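You operate a simulated robot arm through the tools that you are given. There is no shell and no other tool. Be economical: measure what you need, move in short steps, check, and stop when the job is done.

You are at the controls of a simulated robot arm. One attempt, no reset.

TASK
Put things in order on the table. At the end: the bun from the table stands where the white tub (marked "SOUP") stood; the egg from the table stands where the brown napkin ring stood; the white tub from the table stands where the egg stood; the red crumb sweeper (marked "CRUMBS") is on the beige box (marked "JAM LIDS"); the brown napkin ring stands on top of the empty jar (marked "JAM"); whatever was shut is shut again. Leave all else as you found it, and nothing knocked over.

The check looks at the end state, three seconds after you hand in, the way a careful person would. Anything else that was tipped, shoved, dropped, spilled or broken makes it a failure.

THE ROBOT
A 6-joint arm with a two-finger parallel gripper, fixed in place. Base frame: the origin is at the foot of the arm, x ahead of it, y to its left, z up; the work surface is at about z = 750. Readings come in mm, degrees, newtons and seconds.
With the tool pointing down near the work surface it reaches from about 180 to 640 mm from the base axis. Its first joint turns from -66.0 to 66.0 degrees. Payload 2.7 kg.
The tool frame sits at the grasp point between the pads (the TCP): z along the fingers, y along the line on which they close. The tips reach 23 mm beyond it. The gripper opens to 94 mm. The fingers are 38 mm wide and 10 mm thick; the gripper's body (54 by 96 mm) begins 39 mm behind the TCP.
Orientation is told as [roll, pitch, yaw] about the base's x, y, z axes, in that order, counted from this pose: with the fingers straight down and closing along the base's y, the tool's x points along the base's -x, its y along +y and its z along -z.

THE INTERFACE
- The arm moves only by the tool jog_arm. Its argument "deltas" is one flat list of numbers, 6 for each row, row after row: the shift along the tool's x, y, z in units of 250 mm (1.0 is 250 mm), then the turn, a rotation vector about the tool's x, y, z in units of 120 degrees (1.0 is 120 degrees). In form: [x, y, z, wx, wy, wz, x, y, z, wx, wy, wz, ...]. A call has 1 to 8 rows; each row is the pose to reach, as a shift and turn from the pose commanded when the call began, along the tool's axes at that moment. "gripper" is the finger opening in mm, from 0 to 94, set as the call begins (left out, the last holds). A call with a number of a shift or a turn outside -1 to 1 is refused whole. Rows are played at 5 a second. More than 50 mm and 8.6 degrees between two rows, or a gripper value outside its range, and nothing of the call is played. A pose out of reach is approached as far as the arm can. The call stops where the force on the tool passes 40 N (or 10 N more than at its start, if that is more) or the arm is blocked; 0.2 s more then pass. The fingers move at their own pace (about 45 mm/s each) and stop on an object; they squeeze with about 41 N. The grip force told is the motor's: it shows also when the fingers shut on nothing. Time passes only in rows, and 0.2 s behind the last, so rows that repeat a pose let the fingers close. The reply holds the time, the measured pose of the TCP, the force on the tool along the base axes, the opening and the grip force, in the units named above and with some noise.
- Cameras (640 x 400 px; columns grow to the right, rows downward): "scene" is fixed at [74.2, -431.1, 1395.8]; the picture's right is [0.80, -0.60, 0.00], its down [-0.39, -0.51, -0.77] and it looks along [0.46, 0.61, -0.64] (base axes); focal length 308 px, centre (320, 200). "wrist" rides on the gripper at [-39, 0, -44] in the tool frame; the picture's right is [0.00, -1.00, 0.00], its down [0.97, 0.00, -0.24] and it looks along [0.24, 0.00, 0.97] (tool axes); focal length 218 px, centre (320, 200).
- get_image(camera): a new picture of that camera. It takes no simulated time.
- point_at(camera, pixels): for up to 12 pixels [column, row] of the newest picture of that camera ("zoom" is the newest enlarged one), the place [x, y, z] in the base frame of the surface seen there, good to about 2 mm. It takes no simulated time.
- zoom(camera, box): a new picture of the part [left, top, right, bottom] of that camera's present view, enlarged. It takes no simulated time.
- job_done(): hands the job in; it is judged then, once.

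Go step by step. Measure first, check grasps and placings, and put right what went wrong. The budget is 80 turns and 54 pictures, counting those below and the enlarged ones. Unless the task says otherwise, let go and move clear before handing in, and close with one line.

The tools are called by a JSON object that holds its "api" and its "payload". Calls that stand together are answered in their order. jog_arm: Moves the arm, as the interface text tells. Its arguments: {"type":"object","properties":{"deltas":{"type":"array"},"gripper":{"type":"number"}},"required":["deltas"]} The other tools are called the same way: get_image (camera) takes a picture; point_at (camera, pixels) gives the place of the surface under pixels of a picture; zoom (camera, box) takes an enlarged picture of a part of a camera's view; job_done () hands the job in.

At the start:

```text
time: 0.0
eef_pos: [359.5, -7.4, 1070.5]
orientation: [0.0, 0.0, -0.1]
ft_force: [0.0, 0.3, -0.8]
gripper_width: 94.0
grasp_force: 0.0
```

scene: 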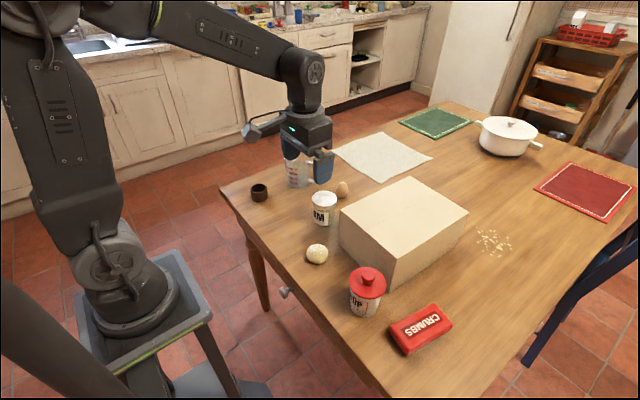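
wrist: 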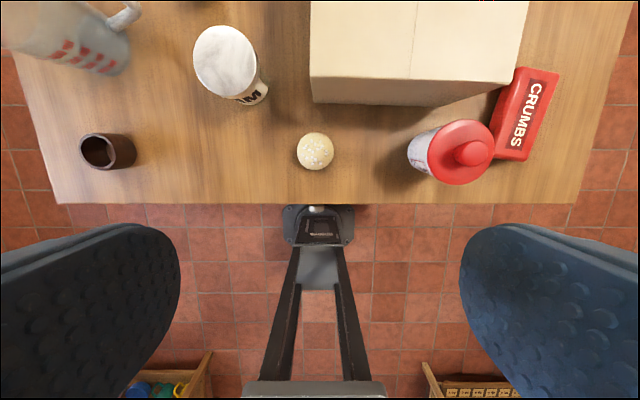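

The scene shows the bun (317,254), white/red tub (366,290), egg (342,189), napkin ring (259,192), jar (324,208), box and red sweeper (420,328). I'll enlarge to identify and measure them.

{"api": "zoom", "payload": {"camera": "scene", "box": [230, 140, 390, 240]}}

{"api": "zoom", "payload": {"camera": "scene", "box": [290, 170, 490, 370]}}

{"api": "point_at", "payload": {"camera": "scene", "pixels": [[317, 245], [367, 271], [342, 183], [259, 186], [324, 198], [415, 178], [468, 210], [341, 210], [392, 254], [420, 328], [240, 200], [309, 154]]}}

{"api": "point_at", "payload": {"camera": "wrist", "pixels": [[315, 150], [472, 152], [98, 150], [130, 150], [225, 55], [255, 92], [510, 70], [555, 75], [495, 155], [530, 160], [312, 75], [515, 83]]}}

```text
4.00 times, centred on (310, 190) of scene
```

zoom: 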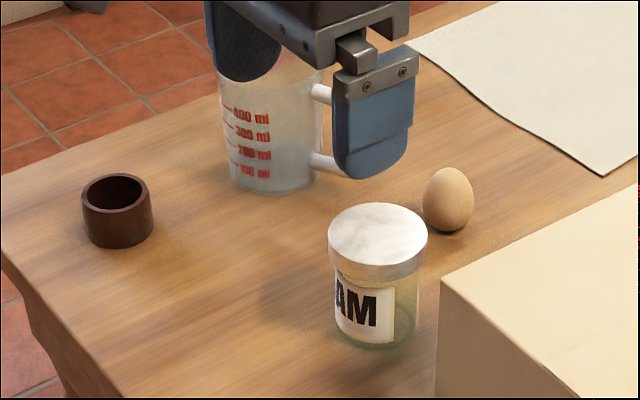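

```text
2.00 times, centred on (390, 270) of scene
```

zoom: 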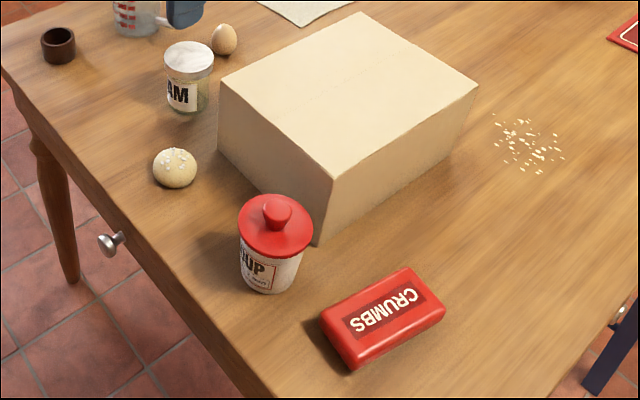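

```text
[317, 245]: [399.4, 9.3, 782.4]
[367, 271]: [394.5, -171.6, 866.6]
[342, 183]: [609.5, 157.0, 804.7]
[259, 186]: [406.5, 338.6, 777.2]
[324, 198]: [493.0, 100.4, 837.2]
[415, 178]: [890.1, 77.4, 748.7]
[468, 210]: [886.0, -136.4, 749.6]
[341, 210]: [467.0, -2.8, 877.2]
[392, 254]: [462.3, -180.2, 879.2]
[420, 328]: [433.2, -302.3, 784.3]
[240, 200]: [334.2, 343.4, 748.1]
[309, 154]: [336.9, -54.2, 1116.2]
```

```text
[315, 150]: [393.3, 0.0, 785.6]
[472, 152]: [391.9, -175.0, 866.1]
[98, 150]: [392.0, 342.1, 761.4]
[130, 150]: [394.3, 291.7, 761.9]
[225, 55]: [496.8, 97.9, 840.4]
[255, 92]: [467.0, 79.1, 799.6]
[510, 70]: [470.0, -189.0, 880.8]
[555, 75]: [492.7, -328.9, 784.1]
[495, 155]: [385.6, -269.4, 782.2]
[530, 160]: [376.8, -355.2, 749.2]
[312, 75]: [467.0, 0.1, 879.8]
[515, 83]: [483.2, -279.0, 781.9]
```

The ring is near (405,330), the egg near (610,157), the jar top at 838, and the box top at 880. I'll move over the left side to see the egg, cup and ring from above.

{"api": "jog_arm", "payload": {"deltas": [-0.1, 0.14, 0, 0, 0, 0, -0.2, 0.28, 0, 0, 0, 0, -0.3, 0.42, 0, 0, 0, 0, -0.4, 0.56, 0, 0, 0, 0, -0.48, 0.65, 0, 0, 0, 0, -0.48, 0.65, 0, 0, 0, 0]}}

{"api": "get_image", "payload": {"camera": "wrist"}}

{"api": "get_image", "payload": {"camera": "scene"}}

```text
time: 1.4
eef_pos: [482.4, 155.4, 1073.0]
orientation: [-0.1, 0.0, 0.0]
ft_force: [-0.2, 0.5, 0.2]
gripper_width: 93.9
grasp_force: 0.1
```

```text
49 pictures are left
```

wrist: 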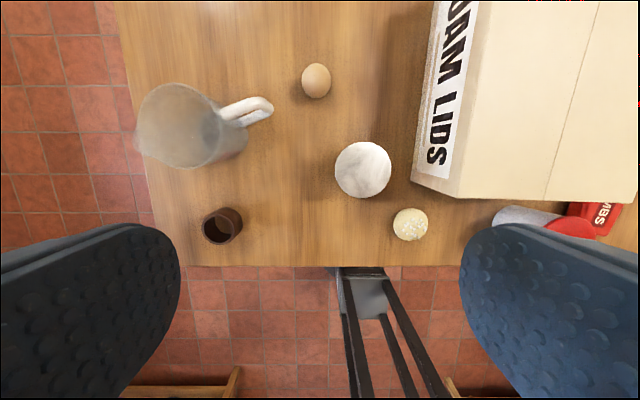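

```text
48 pictures are left
```

scene: 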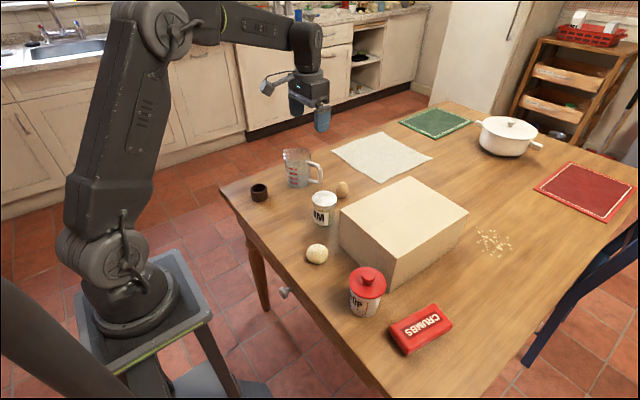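

The wrist view shows the ring (222,225), egg (316,80), jar lid (362,169), cup with its handle to (272,108), and the JAM LIDS box. I'll measure the edges of each.

{"api": "point_at", "payload": {"camera": "wrist", "pixels": [[206, 218], [236, 211], [240, 225], [316, 80], [303, 80], [329, 80], [316, 65], [337, 169], [388, 169], [362, 144], [362, 195], [268, 108]]}}

{"api": "point_at", "payload": {"camera": "wrist", "pixels": [[410, 224], [394, 224], [427, 224], [410, 209], [245, 130], [190, 85], [140, 130], [455, 195], [478, 5], [600, 3], [190, 165], [316, 95]]}}

{"api": "zoom", "payload": {"camera": "scene", "box": [230, 140, 390, 240]}}

```text
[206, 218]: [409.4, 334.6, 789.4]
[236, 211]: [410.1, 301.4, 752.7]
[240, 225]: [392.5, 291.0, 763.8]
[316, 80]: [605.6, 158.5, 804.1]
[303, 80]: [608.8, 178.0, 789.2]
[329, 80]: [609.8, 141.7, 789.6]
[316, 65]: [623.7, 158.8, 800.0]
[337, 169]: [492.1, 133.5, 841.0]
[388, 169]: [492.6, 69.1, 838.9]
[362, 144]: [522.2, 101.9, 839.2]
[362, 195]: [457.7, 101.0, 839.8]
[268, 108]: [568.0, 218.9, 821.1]
```

```text
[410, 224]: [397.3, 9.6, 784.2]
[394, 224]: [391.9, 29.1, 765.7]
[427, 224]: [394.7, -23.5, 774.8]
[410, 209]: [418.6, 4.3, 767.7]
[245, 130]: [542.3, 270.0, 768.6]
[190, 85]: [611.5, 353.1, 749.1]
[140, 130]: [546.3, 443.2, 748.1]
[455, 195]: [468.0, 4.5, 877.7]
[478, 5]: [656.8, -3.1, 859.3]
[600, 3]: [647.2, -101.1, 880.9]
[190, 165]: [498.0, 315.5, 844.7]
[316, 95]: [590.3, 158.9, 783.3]
```

```text
4.00 times, centred on (310, 190) of scene
```

zoom: 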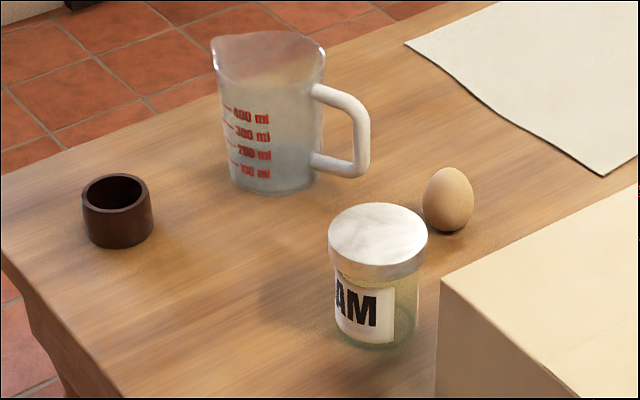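

The jar lid is centred at (490,101) at z 839, and the egg at about (607,159). I'll get the ring's rim in the enlarged view (82–150, 172–215).

{"api": "point_at", "payload": {"camera": "zoom", "pixels": [[84, 192], [148, 190], [115, 174], [117, 211], [98, 178], [135, 205], [117, 246], [95, 208], [137, 179], [275, 190], [350, 170], [452, 231]]}}

{"api": "zoom", "payload": {"camera": "wrist", "box": [182, 200, 262, 250]}}

```text
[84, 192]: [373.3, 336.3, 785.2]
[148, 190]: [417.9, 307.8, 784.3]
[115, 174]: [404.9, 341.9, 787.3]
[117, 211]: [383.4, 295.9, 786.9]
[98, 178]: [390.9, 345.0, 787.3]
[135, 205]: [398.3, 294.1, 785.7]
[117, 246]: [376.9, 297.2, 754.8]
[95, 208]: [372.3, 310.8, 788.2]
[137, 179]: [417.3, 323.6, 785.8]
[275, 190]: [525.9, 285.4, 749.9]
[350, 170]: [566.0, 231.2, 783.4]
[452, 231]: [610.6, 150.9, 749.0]
```

```text
8.00 times, centred on (222, 225) of wrist
```

zoom: 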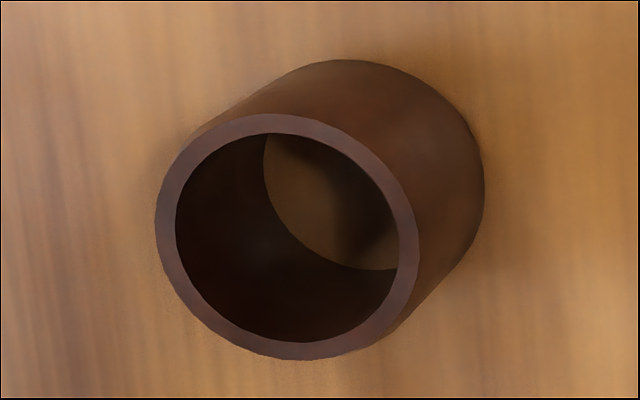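

The rim is a clean ellipse in the enlargement. I'll measure it more finely.

{"api": "point_at", "payload": {"camera": "zoom", "pixels": [[166, 232], [409, 242], [280, 123], [295, 351], [200, 150], [375, 325]]}}

```text
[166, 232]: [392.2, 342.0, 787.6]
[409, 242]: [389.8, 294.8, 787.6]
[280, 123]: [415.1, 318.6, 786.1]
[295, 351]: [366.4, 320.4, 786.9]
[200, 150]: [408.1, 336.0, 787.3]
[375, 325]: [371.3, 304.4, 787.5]
```

The ring is centred at (391,319), radius 25, top at 787. I'll go above it.

{"api": "jog_arm", "payload": {"deltas": [0.061, 0.109, 0.115, 0, 0, 0, 0.122, 0.218, 0.23, 0, 0, 0, 0.183, 0.327, 0.346, 0, 0, 0, 0.244, 0.436, 0.461, 0, 0, 0, 0.305, 0.545, 0.577, 0, 0, 0, 0.366, 0.654, 0.692, 0, 0, 0, 0.366, 0.654, 0.692, 0, 0, 0]}}

{"api": "get_image", "payload": {"camera": "wrist"}}

```text
time: 3.0
eef_pos: [385.8, 318.5, 897.3]
orientation: [0.2, 0.0, 0.0]
ft_force: [0.5, -0.4, 0.5]
gripper_width: 93.6
grasp_force: 0.0
```

```text
45 pictures are left
```

wrist: 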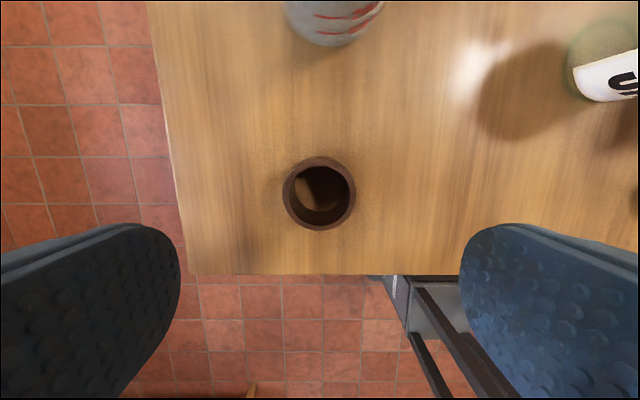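

The ring lies almost below the hand. I'll re-measure the rim from here.

{"api": "point_at", "payload": {"camera": "wrist", "pixels": [[285, 193], [354, 193], [319, 159], [320, 228]]}}

```text
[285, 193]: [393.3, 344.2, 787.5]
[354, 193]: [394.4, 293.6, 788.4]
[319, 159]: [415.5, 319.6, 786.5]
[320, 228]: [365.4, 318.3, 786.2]
```

Centre confirmed at (391,319). I'll go down with a 4 mm forward correction.

{"api": "jog_arm", "payload": {"deltas": [-0.016, 0.001, 0.12, 0, 0, 0, -0.016, 0.001, 0.24, 0, 0, 0, -0.016, 0.001, 0.36, 0, 0, 0, -0.016, 0.001, 0.473, 0, 0, 0, -0.016, 0.001, 0.473, 0, 0, 0]}}

{"api": "jog_arm", "payload": {"deltas": [0, 0, 0, 0, 0, 0, 0, 0, 0, 0, 0, 0, 0, 0, 0, 0, 0, 0, 0, 0, 0, 0, 0, 0], "gripper": 35}}

{"api": "get_image", "payload": {"camera": "scene"}}

```text
time: 4.2
eef_pos: [391.4, 320.5, 780.6]
orientation: [0.0, 0.1, 0.0]
ft_force: [-0.1, 0.1, 0.2]
gripper_width: 93.8
grasp_force: 0.0
```

```text
time: 5.2
eef_pos: [391.1, 319.1, 780.0]
orientation: [0.0, 0.0, 0.0]
ft_force: [-0.6, 0.9, 0.5]
gripper_width: 55.3
grasp_force: 40.8
```

```text
44 pictures are left
```

scene: 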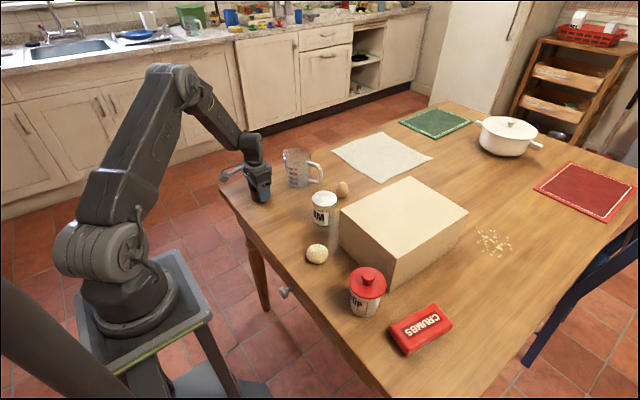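

The ring is gripped (opening 55, 41 N). I'll lift 140 mm and carry it over the jar.

{"api": "jog_arm", "payload": {"deltas": [0, 0, -0.19, 0, 0, 0, 0, 0, -0.38, 0, 0, 0, 0, 0, -0.56, 0, 0, 0, -0.06, -0.14, -0.56, 0, 0, 0, -0.12, -0.29, -0.56, 0, 0, 0, -0.19, -0.44, -0.56, 0, 0, 0, -0.26, -0.59, -0.56, 0, 0, 0, -0.32, -0.73, -0.56, 0, 0, 0]}}

{"api": "jog_arm", "payload": {"deltas": [-0.076, -0.142, 0, 0, 0, 0, -0.076, -0.142, 0, 0, 0, 0]}}

{"api": "get_image", "payload": {"camera": "wrist"}}

{"api": "zoom", "payload": {"camera": "scene", "box": [260, 120, 420, 220]}}

```text
time: 7.0
eef_pos: [473.0, 134.0, 919.4]
orientation: [0.0, -0.1, 0.0]
ft_force: [-1.0, 0.7, -0.8]
gripper_width: 55.2
grasp_force: 41.1
```

```text
time: 7.6
eef_pos: [491.0, 100.1, 918.9]
orientation: [0.1, 0.0, -0.1]
ft_force: [0.1, 0.2, -0.2]
gripper_width: 55.2
grasp_force: 40.6
```

```text
43 pictures are left
```

wrist: 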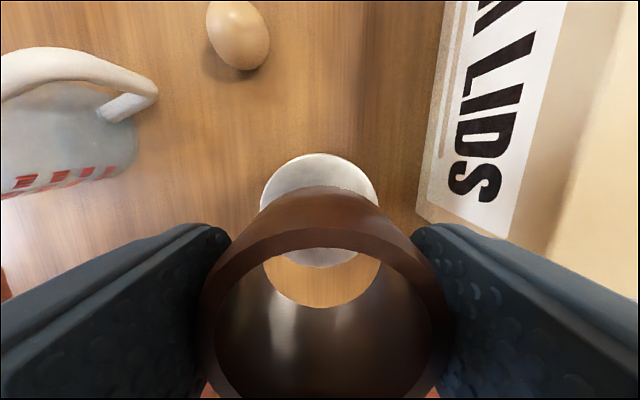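

```text
4.00 times, centred on (340, 170) of scene
```

zoom: 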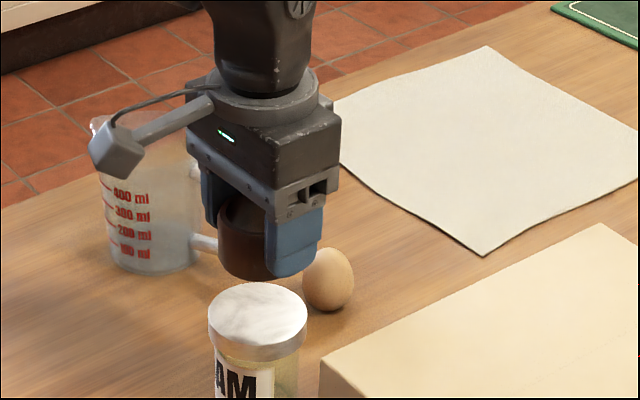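

The ring is centred over the lid. I'll lower 47 mm and then creep down to touch.

{"api": "jog_arm", "payload": {"deltas": [0, 0.003, 0.06, 0, 0, 0, 0, 0.003, 0.12, 0, 0, 0, 0, 0.003, 0.18, 0, 0, 0, 0, 0.003, 0.188, 0, 0, 0, 0, 0.003, 0.192, 0, 0, 0]}}

{"api": "zoom", "payload": {"camera": "scene", "box": [280, 150, 380, 230]}}

```text
time: 8.8
eef_pos: [489.7, 101.5, 871.5]
orientation: [0.0, 0.0, 0.0]
ft_force: [-0.9, 0.2, -0.5]
gripper_width: 55.1
grasp_force: 41.4
```

```text
5.00 times, centred on (330, 190) of scene
```

zoom: 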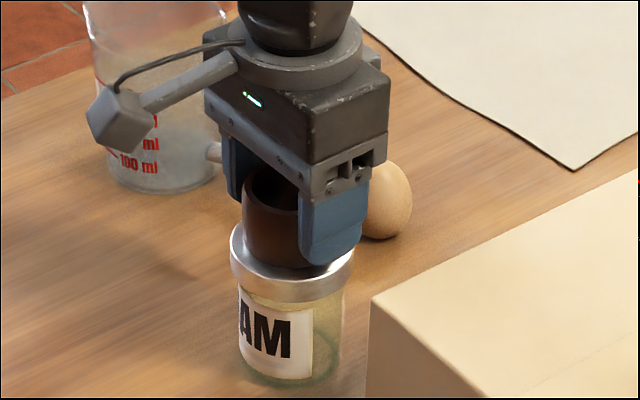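

No contact force yet. I'll creep down 1 mm at a time for a few mm.

{"api": "jog_arm", "payload": {"deltas": [0, 0, 0.004, 0, 0, 0, 0, 0, 0.004, 0, 0, 0]}}

{"api": "jog_arm", "payload": {"deltas": [0, 0, 0.004, 0, 0, 0, 0, 0, 0.004, 0, 0, 0]}}

```text
time: 9.4
eef_pos: [490.2, 102.2, 870.7]
orientation: [0.0, 0.0, 0.0]
ft_force: [0.0, 0.3, 0.2]
gripper_width: 55.4
grasp_force: 41.0
```

```text
time: 10.0
eef_pos: [490.5, 101.4, 870.1]
orientation: [0.0, -0.1, 0.0]
ft_force: [-1.2, -0.8, 8.8]
gripper_width: 55.2
grasp_force: 41.1
```

Contact (8.8 N upward), so the ring is on the lid. I'll release and rise straight up.

{"api": "jog_arm", "payload": {"deltas": [0, 0, 0, 0, 0, 0, 0, 0, 0, 0, 0, 0, 0, 0, 0, 0, 0, 0, 0, 0, 0, 0, 0, 0], "gripper": 94}}

{"api": "jog_arm", "payload": {"deltas": [0, 0, -0.18, 0, 0, 0, 0, 0, -0.36, 0, 0, 0, 0, 0, -0.52, 0, 0, 0, -0.08, 0, -0.52, 0, 0, 0, -0.08, 0, -0.52, 0, 0, 0]}}

{"api": "get_image", "payload": {"camera": "wrist"}}

{"api": "zoom", "payload": {"camera": "scene", "box": [230, 140, 390, 240]}}

```text
time: 11.0
eef_pos: [490.9, 102.2, 870.0]
orientation: [0.0, 0.0, 0.0]
ft_force: [-0.1, 0.7, 0.5]
gripper_width: 94.2
grasp_force: 0.1
```

```text
time: 12.2
eef_pos: [510.3, 100.9, 999.9]
orientation: [0.0, 0.0, 0.0]
ft_force: [0.2, -0.9, 1.2]
gripper_width: 94.2
grasp_force: 0.0
```

```text
40 pictures are left
```

wrist: 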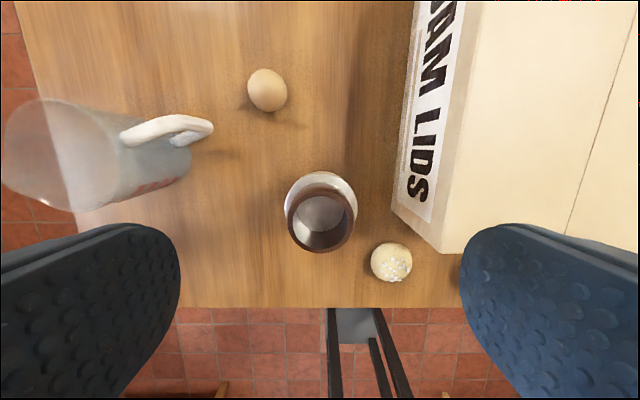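

```text
4.00 times, centred on (310, 190) of scene
```

zoom: 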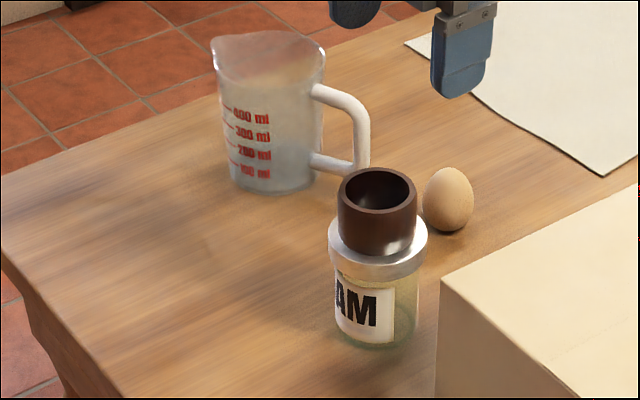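

The ring stands well on the jar. Next the egg: I'll measure it in the current wrist view at (267,90).

{"api": "zoom", "payload": {"camera": "wrist", "box": [227, 65, 307, 115]}}

{"api": "point_at", "payload": {"camera": "wrist", "pixels": [[267, 80], [267, 90], [249, 90], [285, 88], [267, 70], [267, 108], [210, 128], [205, 137], [175, 120], [123, 137], [320, 190], [320, 180]]}}

```text
8.00 times, centred on (267, 90) of wrist
```

zoom: 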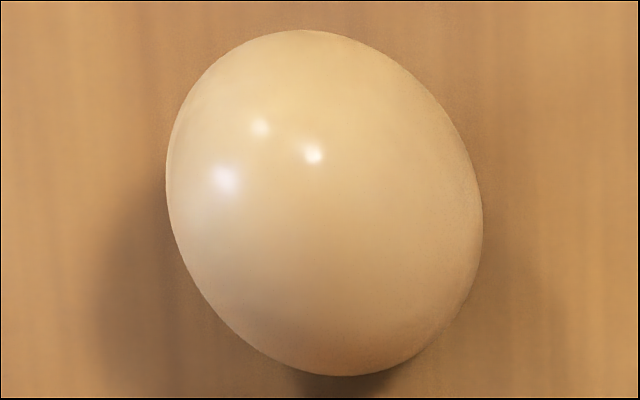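

```text
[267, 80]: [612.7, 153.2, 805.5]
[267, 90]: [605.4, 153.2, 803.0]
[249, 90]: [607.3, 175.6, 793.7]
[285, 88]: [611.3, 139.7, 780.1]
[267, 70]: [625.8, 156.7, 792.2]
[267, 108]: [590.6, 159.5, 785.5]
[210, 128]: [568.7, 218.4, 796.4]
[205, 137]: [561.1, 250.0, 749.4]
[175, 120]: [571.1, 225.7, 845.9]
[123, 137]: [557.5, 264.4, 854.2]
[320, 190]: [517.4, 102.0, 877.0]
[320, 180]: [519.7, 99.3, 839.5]
```

The egg centre is about (608,158), and the handle tip at (569,218) leaves clearance with the fingers set to 66 mm. I'll move above the egg.

{"api": "jog_arm", "payload": {"deltas": [-0.1, 0.06, 0.1, 0, 0, 0, -0.2, 0.12, 0.2, 0, 0, 0, -0.3, 0.18, 0.3, 0, 0, 0, -0.39, 0.226, 0.4, 0, 0, 0, -0.39, 0.226, 0.48, 0, 0, 0, -0.39, 0.226, 0.48, 0, 0, 0], "gripper": 66}}

{"api": "get_image", "payload": {"camera": "wrist"}}

```text
time: 13.6
eef_pos: [609.5, 157.5, 878.7]
orientation: [0.0, 0.1, 0.0]
ft_force: [0.6, -0.4, -0.1]
gripper_width: 65.9
grasp_force: 0.0
```

```text
37 pictures are left
```

wrist: 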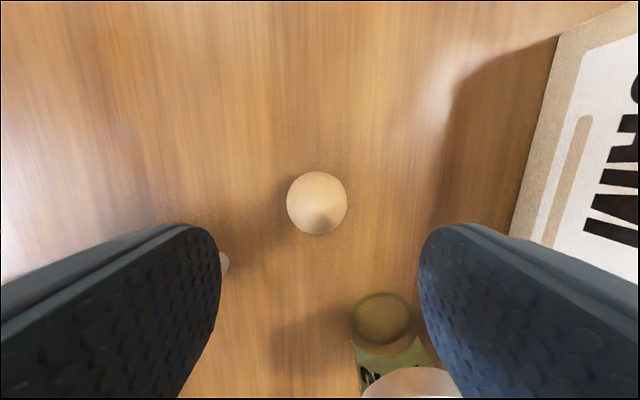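

The egg sits centred between the fingers (317,202). I'll check its outline points and then go down.

{"api": "point_at", "payload": {"camera": "wrist", "pixels": [[289, 202], [345, 202], [317, 174], [317, 232], [317, 202]]}}

{"api": "jog_arm", "payload": {"deltas": [0, 0, 0.13, 0, 0, 0, 0, 0, 0.26, 0, 0, 0, 0, 0, 0.36, 0, 0, 0, 0, 0, 0.41, 0, 0, 0, 0, 0, 0.41, 0, 0, 0]}}

{"api": "get_image", "payload": {"camera": "wrist"}}

```text
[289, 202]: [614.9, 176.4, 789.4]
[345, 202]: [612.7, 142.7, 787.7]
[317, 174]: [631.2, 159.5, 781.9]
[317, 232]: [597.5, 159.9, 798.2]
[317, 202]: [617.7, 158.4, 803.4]
```

```text
time: 14.8
eef_pos: [608.9, 157.6, 777.3]
orientation: [0.0, 0.0, -0.1]
ft_force: [-0.8, -0.1, 0.4]
gripper_width: 65.8
grasp_force: 0.0
```

```text
36 pictures are left
```

wrist: 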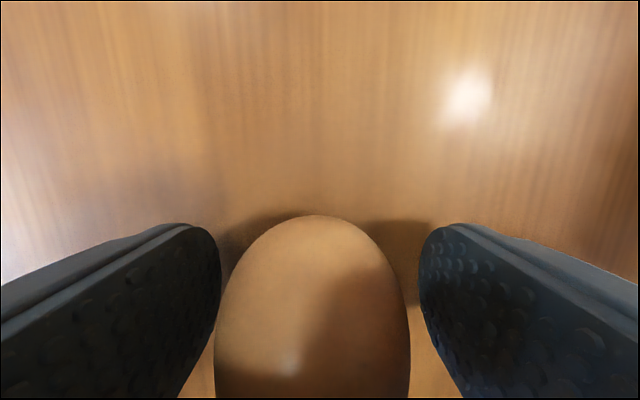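

The egg is between the pads. I'll close gently, to 41 mm first.

{"api": "jog_arm", "payload": {"deltas": [0, 0, 0, 0, 0, 0, 0, 0, 0, 0, 0, 0, 0, 0, 0, 0, 0, 0], "gripper": 41}}

```text
time: 15.6
eef_pos: [610.3, 158.9, 777.4]
orientation: [0.1, 0.1, 0.0]
ft_force: [1.1, -0.4, 0.0]
gripper_width: 42.0
grasp_force: 11.6
```

Contact at 42 mm with 11.6 N, so the squeeze scales with the setpoint. I'll firm up slightly to 40 and lift a little.

{"api": "jog_arm", "payload": {"deltas": [0, 0, 0, 0, 0, 0, 0, 0, 0, 0, 0, 0, 0, 0, -0.05, 0, 0, 0, 0, 0, -0.1, 0, 0, 0, 0, 0, -0.1, 0, 0, 0], "gripper": 40}}

{"api": "get_image", "payload": {"camera": "scene"}}

```text
time: 16.8
eef_pos: [609.3, 157.3, 801.6]
orientation: [0.0, -0.1, 0.0]
ft_force: [0.0, -0.9, 0.4]
gripper_width: 42.1
grasp_force: 12.1
```

```text
35 pictures are left
```

scene: 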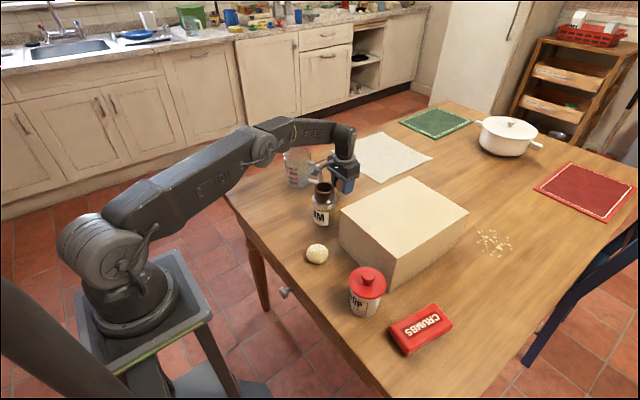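

The egg is held and lifted cleanly. I'll lift to about 940 and carry it to the ring's old place (391,319).

{"api": "jog_arm", "payload": {"deltas": [0, 0, -0.14, 0, 0, 0, 0, 0, -0.28, 0, 0, 0, 0, 0, -0.42, 0, 0, 0, 0, 0, -0.55, 0, 0, 0, 0.14, 0.1, -0.55, 0, 0, 0, 0.28, 0.2, -0.55, 0, 0, 0, 0.42, 0.3, -0.55, 0, 0, 0, 0.56, 0.41, -0.55, 0, 0, 0]}}

{"api": "jog_arm", "payload": {"deltas": [0.15, 0.11, 0, 0, 0, 0, 0.31, 0.234, 0, 0, 0, 0, 0.31, 0.234, 0.14, 0, 0, 0, 0.31, 0.234, 0.28, 0, 0, 0, 0.31, 0.234, 0.42, 0, 0, 0, 0.31, 0.234, 0.54, 0, 0, 0, 0.31, 0.234, 0.54, 0, 0, 0]}}

{"api": "get_image", "payload": {"camera": "wrist"}}

{"api": "get_image", "payload": {"camera": "scene"}}

```text
time: 18.6
eef_pos: [469.1, 260.8, 941.1]
orientation: [0.0, 0.0, -0.1]
ft_force: [0.3, 0.1, -0.8]
gripper_width: 42.0
grasp_force: 11.7
```

```text
refused: row 2 steps farther than a row can; nothing moved
```

```text
34 pictures are left
```

wrist: 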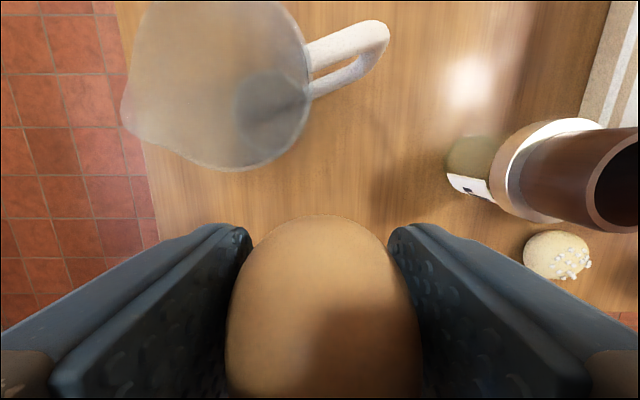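

```text
33 pictures are left
```

scene: 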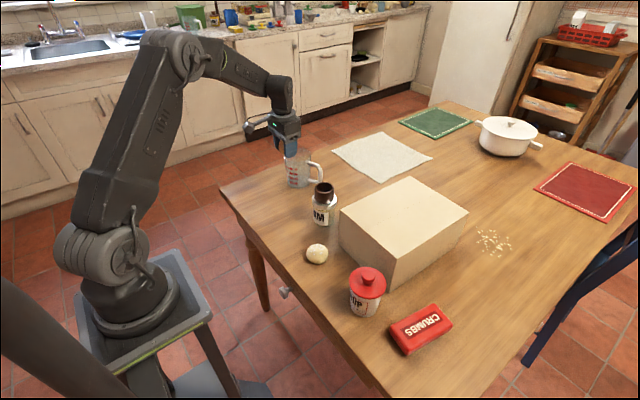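

The step was too large; I'm redoing it in smaller rows, stopping about 7 mm above the table.

{"api": "jog_arm", "payload": {"deltas": [0.11, 0.08, 0, 0, 0, 0, 0.22, 0.16, 0, 0, 0, 0, 0.313, 0.234, 0, 0, 0, 0, 0.313, 0.234, 0.16, 0, 0, 0, 0.313, 0.234, 0.32, 0, 0, 0, 0.313, 0.234, 0.48, 0, 0, 0, 0.313, 0.234, 0.62, 0, 0, 0, 0.313, 0.234, 0.62, 0, 0, 0]}}

{"api": "jog_arm", "payload": {"deltas": [0, 0, 0.01, 0, 0, 0, 0, 0, 0.02, 0, 0, 0, 0, 0, 0.024, 0, 0, 0, 0, 0, 0.024, 0, 0, 0]}}

```text
time: 20.4
eef_pos: [390.8, 320.1, 784.0]
orientation: [0.2, -0.2, 0.0]
ft_force: [0.8, 0.3, -1.0]
gripper_width: 42.1
grasp_force: 12.5
```

```text
time: 21.4
eef_pos: [391.6, 320.7, 777.5]
orientation: [0.0, 0.0, 0.0]
ft_force: [-0.6, 0.3, -0.6]
gripper_width: 42.2
grasp_force: 12.0
```

{"api": "jog_arm", "payload": {"deltas": [0, 0, 0.003, 0, 0, 0, 0, 0, 0.003, 0, 0, 0]}}

{"api": "zoom", "payload": {"camera": "scene", "box": [210, 150, 310, 220]}}

```text
time: 22.0
eef_pos: [389.6, 318.6, 777.6]
orientation: [0.0, 0.0, 0.1]
ft_force: [0.2, -0.3, -0.7]
gripper_width: 42.0
grasp_force: 11.6
```

```text
5.71 times, centred on (260, 185) of scene
```

zoom: 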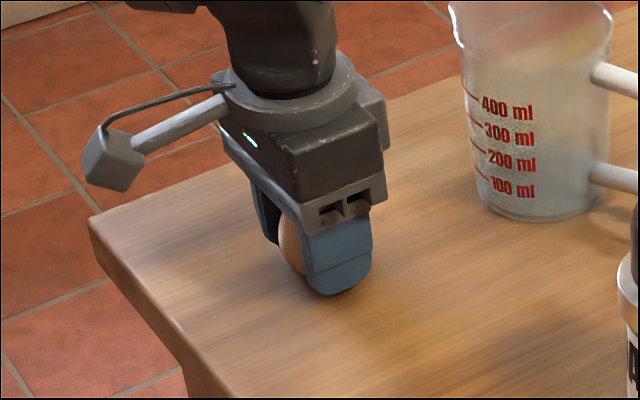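

There's no contact force yet at about 777, so I'll creep down by 1 mm steps.

{"api": "jog_arm", "payload": {"deltas": [0, 0, 0.004, 0, 0, 0, 0, 0, 0.004, 0, 0, 0]}}

{"api": "jog_arm", "payload": {"deltas": [0, 0, 0.003, 0, 0, 0, 0, 0, 0.003, 0, 0, 0]}}

```text
time: 22.6
eef_pos: [390.9, 319.3, 776.4]
orientation: [0.0, 0.0, 0.0]
ft_force: [0.6, 0.4, 0.2]
gripper_width: 42.2
grasp_force: 11.4
```

```text
time: 23.2
eef_pos: [390.7, 319.8, 777.4]
orientation: [0.1, -0.1, 0.0]
ft_force: [-2.8, 0.3, 5.6]
gripper_width: 42.0
grasp_force: 11.9
```

Contact (5.6 N). I'll release slowly and rise.

{"api": "jog_arm", "payload": {"deltas": [0, 0, 0, 0, 0, 0, 0, 0, 0, 0, 0, 0, 0, 0, 0, 0, 0, 0], "gripper": 60}}

{"api": "jog_arm", "payload": {"deltas": [0, 0, -0.04, 0, 0, 0, 0, 0, -0.14, 0, 0, 0, 0, 0, -0.3, 0, 0, 0, 0, 0, -0.46, 0, 0, 0, 0, 0, -0.62, 0, 0, 0]}}

{"api": "zoom", "payload": {"camera": "scene", "box": [230, 140, 390, 240]}}

```text
time: 24.0
eef_pos: [390.4, 318.3, 777.0]
orientation: [0.0, 0.1, 0.0]
ft_force: [0.8, 0.6, 0.3]
gripper_width: 60.1
grasp_force: 0.0
```

```text
time: 25.2
eef_pos: [392.0, 316.8, 932.2]
orientation: [-0.1, -0.1, -0.1]
ft_force: [-0.2, -0.4, 0.0]
gripper_width: 60.1
grasp_force: 0.1
```

```text
4.00 times, centred on (310, 190) of scene
```

zoom: 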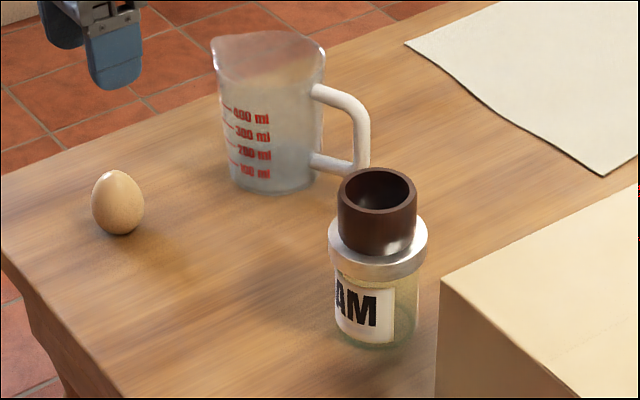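

The egg stands upright in the ring's place. Now I'm going to the tub, travelling high.

{"api": "jog_arm", "payload": {"deltas": [0, -0.12, -0.1, 0, 0, 0, 0, -0.28, -0.2, 0, 0, 0, 0, -0.44, -0.3, 0, 0, 0, 0, -0.6, -0.36, 0, 0, 0, 0, -0.78, -0.36, 0, 0, 0, 0, -0.96, -0.36, 0, 0, 0], "gripper": 94}}

{"api": "jog_arm", "payload": {"deltas": [0.02, -0.18, 0, 0, 0, 0, 0.04, -0.36, 0, 0, 0, 0, 0.04, -0.54, 0, 0, 0, 0, 0.04, -0.72, 0, 0, 0, 0, 0.04, -0.86, 0, 0, 0, 0, 0.04, -0.99, 0, 0, 0, 0, 0.04, -0.99, 0, 0, 0, 0]}}

{"api": "get_image", "payload": {"camera": "wrist"}}

{"api": "zoom", "payload": {"camera": "scene", "box": [310, 230, 470, 370]}}

```text
time: 26.6
eef_pos: [389.7, 78.2, 1021.0]
orientation: [0.0, 0.1, 0.0]
ft_force: [-0.7, 0.1, 1.2]
gripper_width: 94.1
grasp_force: 0.1
```

```text
time: 28.2
eef_pos: [380.5, -168.4, 1021.9]
orientation: [0.0, 0.0, 0.0]
ft_force: [0.0, 0.0, -0.2]
gripper_width: 93.9
grasp_force: 0.0
```

```text
30 pictures are left
```

wrist: 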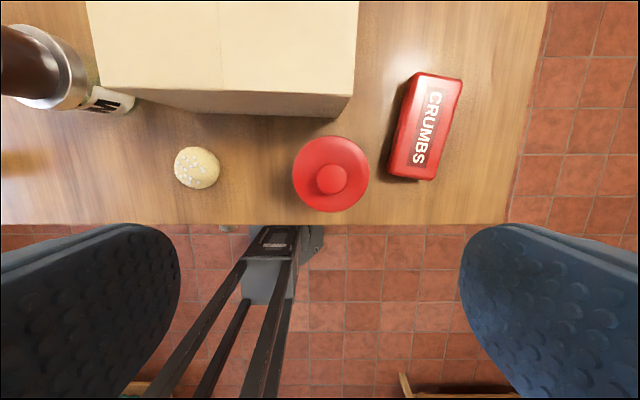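

```text
2.86 times, centred on (390, 300) of scene
```

zoom: 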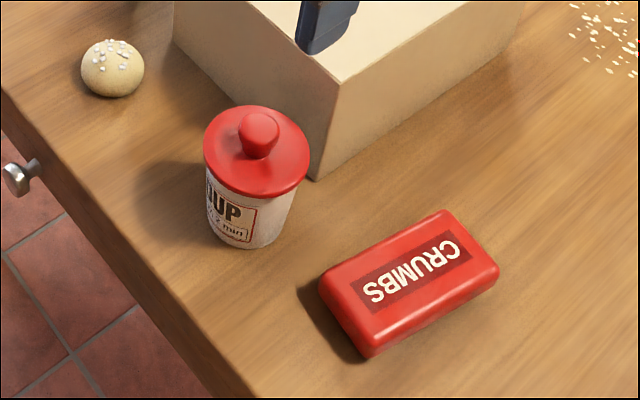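

The tub lid spans (292–369,137–211) in the wrist view. I'll measure lid, walls, bun, sweeper and box edge.

{"api": "point_at", "payload": {"camera": "wrist", "pixels": [[294, 174], [367, 174], [330, 139], [330, 210], [331, 178], [177, 167], [217, 167], [197, 149], [197, 186], [355, 92], [350, 97], [197, 167]]}}

{"api": "point_at", "payload": {"camera": "zoom", "pixels": [[207, 200], [211, 220], [245, 246], [283, 225], [293, 195], [240, 200], [443, 212], [497, 268], [375, 350], [322, 285], [410, 275], [318, 178]]}}

```text
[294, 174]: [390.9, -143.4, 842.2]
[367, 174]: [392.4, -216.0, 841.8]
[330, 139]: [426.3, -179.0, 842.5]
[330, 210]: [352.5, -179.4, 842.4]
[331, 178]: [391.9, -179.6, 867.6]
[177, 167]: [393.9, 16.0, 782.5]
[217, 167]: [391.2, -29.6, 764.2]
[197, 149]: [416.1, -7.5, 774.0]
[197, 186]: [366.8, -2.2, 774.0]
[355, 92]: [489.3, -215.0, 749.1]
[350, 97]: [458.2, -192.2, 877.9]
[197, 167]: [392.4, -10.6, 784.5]
```

```text
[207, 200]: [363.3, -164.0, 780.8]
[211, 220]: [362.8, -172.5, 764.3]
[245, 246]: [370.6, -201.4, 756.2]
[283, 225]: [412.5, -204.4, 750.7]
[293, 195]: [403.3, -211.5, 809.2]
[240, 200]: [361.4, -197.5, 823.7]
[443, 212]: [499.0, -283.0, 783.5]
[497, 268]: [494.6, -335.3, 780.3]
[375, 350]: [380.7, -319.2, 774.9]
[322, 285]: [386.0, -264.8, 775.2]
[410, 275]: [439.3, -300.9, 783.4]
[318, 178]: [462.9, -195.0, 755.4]
```

The tub: centre (390.5,-179.5), lid radius 37 at z 842, knob to 868. The palm needs TCP ≥ about 831 above the knob, so I must see where the lid skirt ends.

{"api": "zoom", "payload": {"camera": "scene", "box": [340, 260, 396, 322]}}

```text
6.45 times, centred on (368, 291) of scene
```

zoom: 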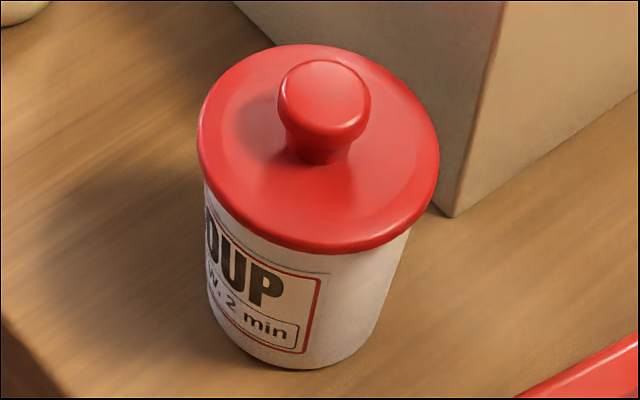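

{"api": "point_at", "payload": {"camera": "zoom", "pixels": [[325, 235], [325, 245], [325, 251], [325, 256], [325, 270], [325, 300], [325, 340], [325, 362], [205, 185], [208, 300], [405, 235], [370, 335]]}}

```text
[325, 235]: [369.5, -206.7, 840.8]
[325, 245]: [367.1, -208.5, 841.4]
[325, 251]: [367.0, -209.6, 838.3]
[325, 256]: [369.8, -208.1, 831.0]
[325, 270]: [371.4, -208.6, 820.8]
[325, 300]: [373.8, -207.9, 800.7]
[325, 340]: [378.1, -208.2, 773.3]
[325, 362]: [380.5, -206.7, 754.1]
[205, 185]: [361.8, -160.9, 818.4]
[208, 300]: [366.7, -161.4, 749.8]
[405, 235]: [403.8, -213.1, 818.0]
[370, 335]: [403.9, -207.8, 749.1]
```

The lid overhangs the cup by about 2 mm and the knob top is at 868. I'll grip the knob vertically and do a small lift to learn whether the lid is loose.

{"api": "jog_arm", "payload": {"deltas": [-0.038, -0.042, 0.15, 0, 0, 0, -0.038, -0.042, 0.3, 0, 0, 0, -0.038, -0.042, 0.45, 0, 0, 0, -0.038, -0.042, 0.52, 0, 0, 0, -0.038, -0.042, 0.52, 0, 0, 0], "gripper": 60}}

{"api": "get_image", "payload": {"camera": "wrist"}}

```text
time: 29.4
eef_pos: [390.6, -177.7, 889.5]
orientation: [0.0, 0.0, 0.0]
ft_force: [0.0, -0.1, -0.1]
gripper_width: 60.1
grasp_force: 0.0
```

```text
27 pictures are left
```

wrist: 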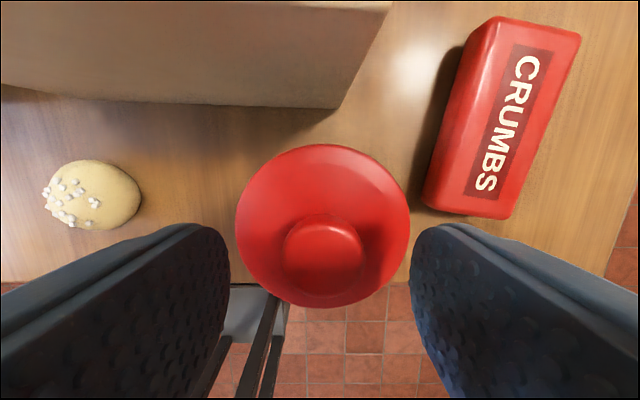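

The knob is centred (323,255). I'll lower 21 mm and close on the knob.

{"api": "jog_arm", "payload": {"deltas": [0, 0, 0.05, 0, 0, 0, 0, 0, 0.083, 0, 0, 0, 0, 0, 0.083, 0, 0, 0]}}

{"api": "jog_arm", "payload": {"deltas": [0, 0, 0, 0, 0, 0, 0, 0, 0, 0, 0, 0, 0, 0, 0, 0, 0, 0, 0, 0, 0, 0, 0, 0], "gripper": 15}}

{"api": "jog_arm", "payload": {"deltas": [0, 0, -0.01, 0, 0, 0, 0, 0, -0.02, 0, 0, 0, 0, 0, -0.028, 0, 0, 0, 0, 0, -0.028, 0, 0, 0]}}

{"api": "zoom", "payload": {"camera": "scene", "box": [320, 230, 416, 330]}}

```text
time: 30.2
eef_pos: [390.2, -178.2, 867.8]
orientation: [-0.1, 0.0, 0.0]
ft_force: [0.1, -0.3, -0.3]
gripper_width: 60.0
grasp_force: 0.1
```

```text
time: 31.2
eef_pos: [390.2, -178.4, 867.8]
orientation: [0.1, -0.1, -0.1]
ft_force: [-0.7, -1.2, 0.0]
gripper_width: 28.1
grasp_force: 41.3
```

```text
time: 32.2
eef_pos: [390.4, -179.4, 876.4]
orientation: [-0.1, -0.1, 0.0]
ft_force: [-0.1, -0.7, -2.2]
gripper_width: 28.0
grasp_force: 40.6
```

```text
4.00 times, centred on (368, 280) of scene
```

zoom: 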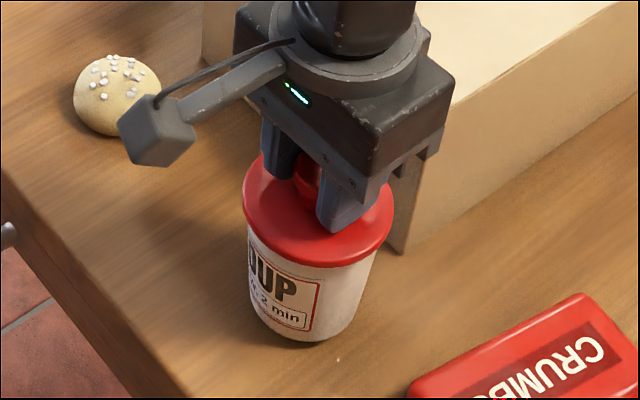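

The tool carries about 2.2 N now. I'll check whether the tub's bottom rose with the lid.

{"api": "point_at", "payload": {"camera": "zoom", "pixels": [[318, 262], [318, 272], [318, 290], [300, 335], [300, 340], [300, 344], [300, 348], [350, 325]]}}

{"api": "jog_arm", "payload": {"deltas": [0, 0, -0.02, 0, 0, 0, 0, 0, -0.04, 0, 0, 0, 0, 0, -0.06, 0, 0, 0, 0, 0, -0.06, 0, 0, 0]}}

{"api": "zoom", "payload": {"camera": "scene", "box": [320, 230, 416, 330]}}

```text
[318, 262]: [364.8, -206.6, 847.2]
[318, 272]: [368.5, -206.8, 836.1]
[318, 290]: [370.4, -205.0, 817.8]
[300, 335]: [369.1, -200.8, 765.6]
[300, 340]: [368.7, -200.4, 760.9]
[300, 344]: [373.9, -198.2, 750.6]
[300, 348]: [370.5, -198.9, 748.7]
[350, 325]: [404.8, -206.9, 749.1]
```

```text
time: 33.2
eef_pos: [389.8, -179.6, 892.9]
orientation: [0.0, 0.1, 0.0]
ft_force: [0.4, 0.0, -2.7]
gripper_width: 27.8
grasp_force: 40.6
```

```text
4.00 times, centred on (368, 280) of scene
```

zoom: 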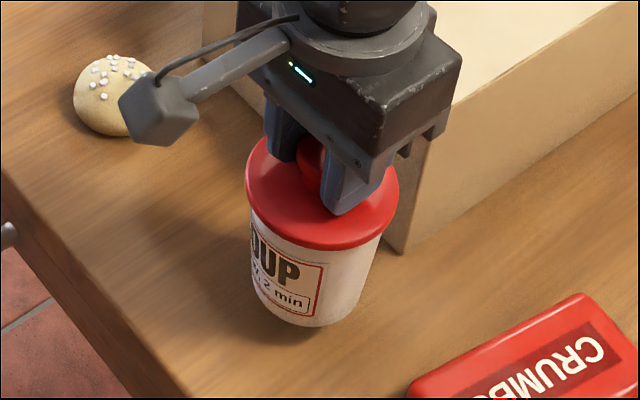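

The whole tub lifts by its knob, so the lid holds. I'll raise its bottom above the ring and box (TCP about 1025), then carry it over.

{"api": "jog_arm", "payload": {"deltas": [0, 0, -0.12, 0, 0, 0, 0, 0, -0.25, 0, 0, 0, 0, 0, -0.39, 0, 0, 0, 0, 0, -0.53, 0, 0, 0, 0, 0, -0.56, 0, 0, 0, -0.03, 0.06, -0.56, 0, 0, 0, -0.08, 0.18, -0.56, 0, 0, 0, -0.14, 0.3, -0.56, 0, 0, 0]}}

{"api": "jog_arm", "payload": {"deltas": [-0.07, 0.14, 0, 0, 0, 0, -0.14, 0.28, 0, 0, 0, 0, -0.21, 0.42, 0, 0, 0, 0, -0.28, 0.56, 0, 0, 0, 0, -0.35, 0.7, 0, 0, 0, 0, -0.42, 0.84, 0, 0, 0, 0, -0.48, 0.96, 0, 0, 0, 0, -0.54, 0.99, 0, 0, 0, 0]}}

{"api": "get_image", "payload": {"camera": "scene"}}

```text
time: 35.0
eef_pos: [423.8, -103.0, 1032.5]
orientation: [0.0, 0.0, -0.1]
ft_force: [0.0, 0.2, -1.8]
gripper_width: 28.2
grasp_force: 41.2
```

```text
time: 36.8
eef_pos: [560.7, 145.5, 1031.5]
orientation: [-0.1, 0.0, 0.0]
ft_force: [0.9, -0.1, -2.8]
gripper_width: 28.0
grasp_force: 41.2
```

```text
24 pictures are left
```

scene: 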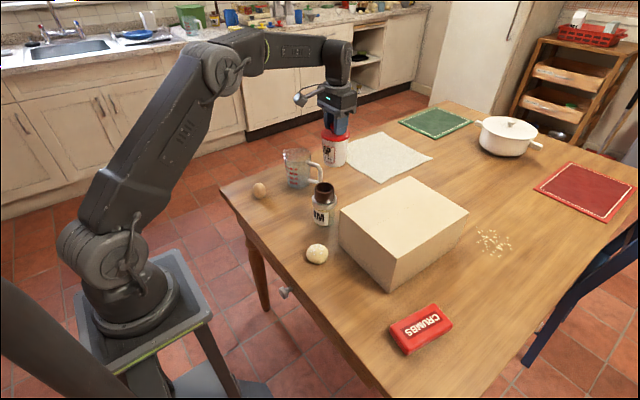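

The tub hangs upright. I'll move out to (609,158) and lower to about 8 mm above the table.

{"api": "jog_arm", "payload": {"deltas": [-0.1, 0.03, 0.05, 0, 0, 0, -0.194, 0.06, 0.1, 0, 0, 0, -0.194, 0.06, 0.24, 0, 0, 0, -0.194, 0.06, 0.38, 0, 0, 0, -0.194, 0.06, 0.5, 0, 0, 0, -0.194, 0.06, 0.58, 0, 0, 0, -0.194, 0.06, 0.62, 0, 0, 0, -0.194, 0.06, 0.62, 0, 0, 0]}}

{"api": "zoom", "payload": {"camera": "scene", "box": [260, 100, 420, 220]}}

```text
time: 38.6
eef_pos: [608.4, 158.9, 877.1]
orientation: [0.0, 0.0, 0.0]
ft_force: [0.5, 0.0, -2.4]
gripper_width: 28.1
grasp_force: 40.8
```

```text
3.33 times, centred on (340, 160) of scene
```

zoom: 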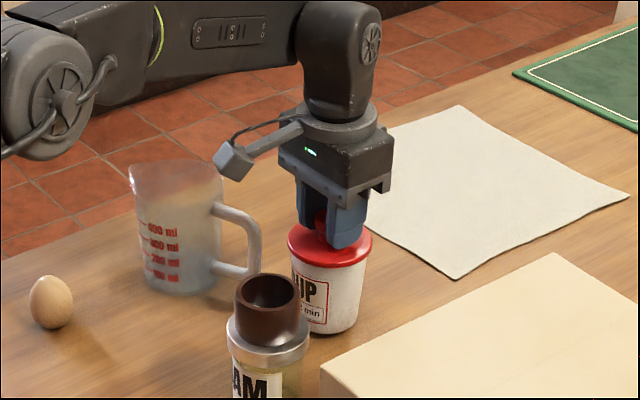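

The tub is above the egg's old place, clear of everything. I'll creep down.

{"api": "jog_arm", "payload": {"deltas": [0, 0, 0.012, 0, 0, 0, 0, 0, 0.024, 0, 0, 0, 0, 0, 0.03, 0, 0, 0, 0, 0, 0.03, 0, 0, 0]}}

{"api": "jog_arm", "payload": {"deltas": [0, 0, 0.004, 0, 0, 0, 0, 0, 0.004, 0, 0, 0]}}

```text
time: 39.6
eef_pos: [607.9, 159.4, 870.1]
orientation: [0.1, 0.0, 0.0]
ft_force: [-0.7, -0.5, -3.4]
gripper_width: 28.1
grasp_force: 41.0
```

```text
time: 40.2
eef_pos: [608.7, 160.0, 869.1]
orientation: [0.1, -0.1, 0.0]
ft_force: [0.1, -0.1, 1.3]
gripper_width: 28.2
grasp_force: 41.2
```

Contact (force went from -3.4 to +1.3 N). I'll settle a hair more, release and rise.

{"api": "jog_arm", "payload": {"deltas": [0, 0, 0.002, 0, 0, 0, 0, 0, 0.002, 0, 0, 0]}}

{"api": "jog_arm", "payload": {"deltas": [0, 0, 0, 0, 0, 0, 0, 0, 0, 0, 0, 0, 0, 0, 0, 0, 0, 0], "gripper": 50}}

{"api": "jog_arm", "payload": {"deltas": [0, 0, -0.05, 0, 0, 0, 0, 0, -0.2, 0, 0, 0, 0, 0, -0.35, 0, 0, 0, 0.15, -0.02, -0.45, 0, 0, 0, 0.3, -0.06, -0.45, 0, 0, 0, 0.42, -0.2, -0.45, 0, 0, 0]}}

{"api": "zoom", "payload": {"camera": "scene", "box": [230, 120, 390, 240]}}

```text
time: 40.8
eef_pos: [607.1, 159.1, 868.7]
orientation: [-0.1, 0.0, 0.0]
ft_force: [-1.7, -1.4, 6.3]
gripper_width: 28.4
grasp_force: 41.4
```

```text
time: 41.6
eef_pos: [607.7, 159.1, 867.9]
orientation: [0.0, 0.1, 0.1]
ft_force: [-0.9, -0.2, 0.0]
gripper_width: 49.9
grasp_force: 0.0
```

```text
time: 43.0
eef_pos: [504.6, 108.0, 982.6]
orientation: [0.2, -0.1, 0.0]
ft_force: [-0.1, 0.6, -0.6]
gripper_width: 49.9
grasp_force: 0.0
```

```text
3.33 times, centred on (310, 180) of scene
```

zoom: 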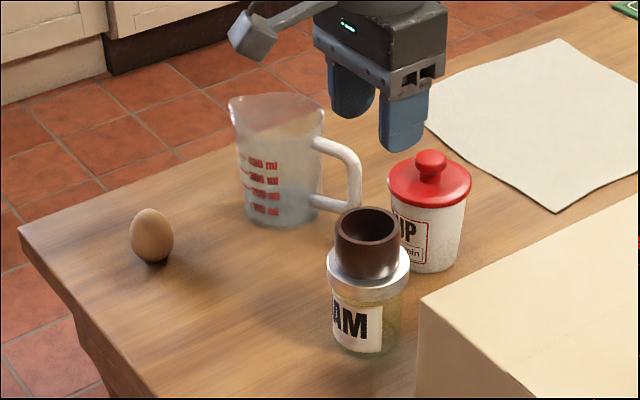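

The tub stands at the egg's old place. Now the bun: I'll move above it.

{"api": "jog_arm", "payload": {"deltas": [0.11, -0.09, 0, 0, 0, 0, 0.22, -0.18, 0, 0, 0, 0, 0.33, -0.27, 0, 0, 0, 0, 0.44, -0.36, 0.04, 0, 0, 0, 0.5, -0.436, 0.1, 0, 0, 0, 0.5, -0.436, 0.2, 0, 0, 0, 0.5, -0.436, 0.2, 0, 0, 0], "gripper": 80}}

{"api": "get_image", "payload": {"camera": "wrist"}}

```text
time: 44.6
eef_pos: [379.2, 1.2, 930.2]
orientation: [-0.1, 0.1, -0.1]
ft_force: [-0.4, 0.4, -0.3]
gripper_width: 80.0
grasp_force: 0.1
```

```text
21 pictures are left
```

wrist: 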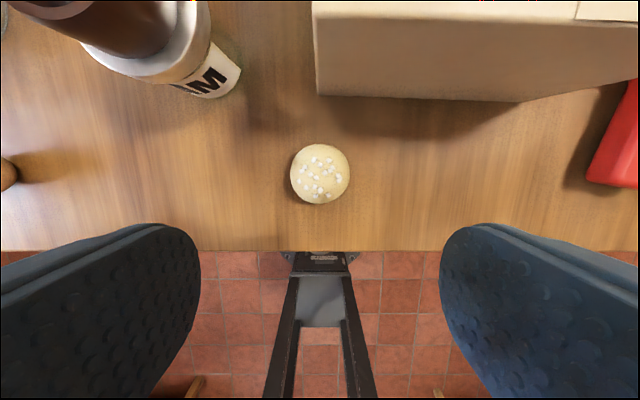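

{"api": "point_at", "payload": {"camera": "wrist", "pixels": [[293, 174], [347, 174], [320, 147], [320, 201], [320, 174]]}}

```text
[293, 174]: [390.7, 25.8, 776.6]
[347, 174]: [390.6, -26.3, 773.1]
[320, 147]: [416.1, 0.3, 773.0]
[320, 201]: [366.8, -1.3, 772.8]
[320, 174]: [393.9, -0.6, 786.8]
```

The bun is centred at (391,0), about 53 mm wide, top 787. I'll descend and close gently to 51.

{"api": "jog_arm", "payload": {"deltas": [-0.046, -0.003, 0.15, 0, 0, 0, -0.046, -0.003, 0.3, 0, 0, 0, -0.046, -0.003, 0.45, 0, 0, 0, -0.046, -0.003, 0.56, 0, 0, 0, -0.046, -0.003, 0.615, 0, 0, 0, -0.046, -0.003, 0.615, 0, 0, 0]}}

{"api": "jog_arm", "payload": {"deltas": [0, 0, 0, 0, 0, 0, 0, 0, 0, 0, 0, 0, 0, 0, 0, 0, 0, 0], "gripper": 51}}

```text
time: 46.0
eef_pos: [389.6, -1.6, 776.6]
orientation: [-0.1, 0.0, 0.0]
ft_force: [0.0, 0.1, -1.0]
gripper_width: 79.7
grasp_force: 0.1
```

```text
time: 46.8
eef_pos: [388.8, -1.0, 776.0]
orientation: [0.0, 0.1, 0.0]
ft_force: [0.3, -0.7, 0.1]
gripper_width: 56.4
grasp_force: 40.9
```

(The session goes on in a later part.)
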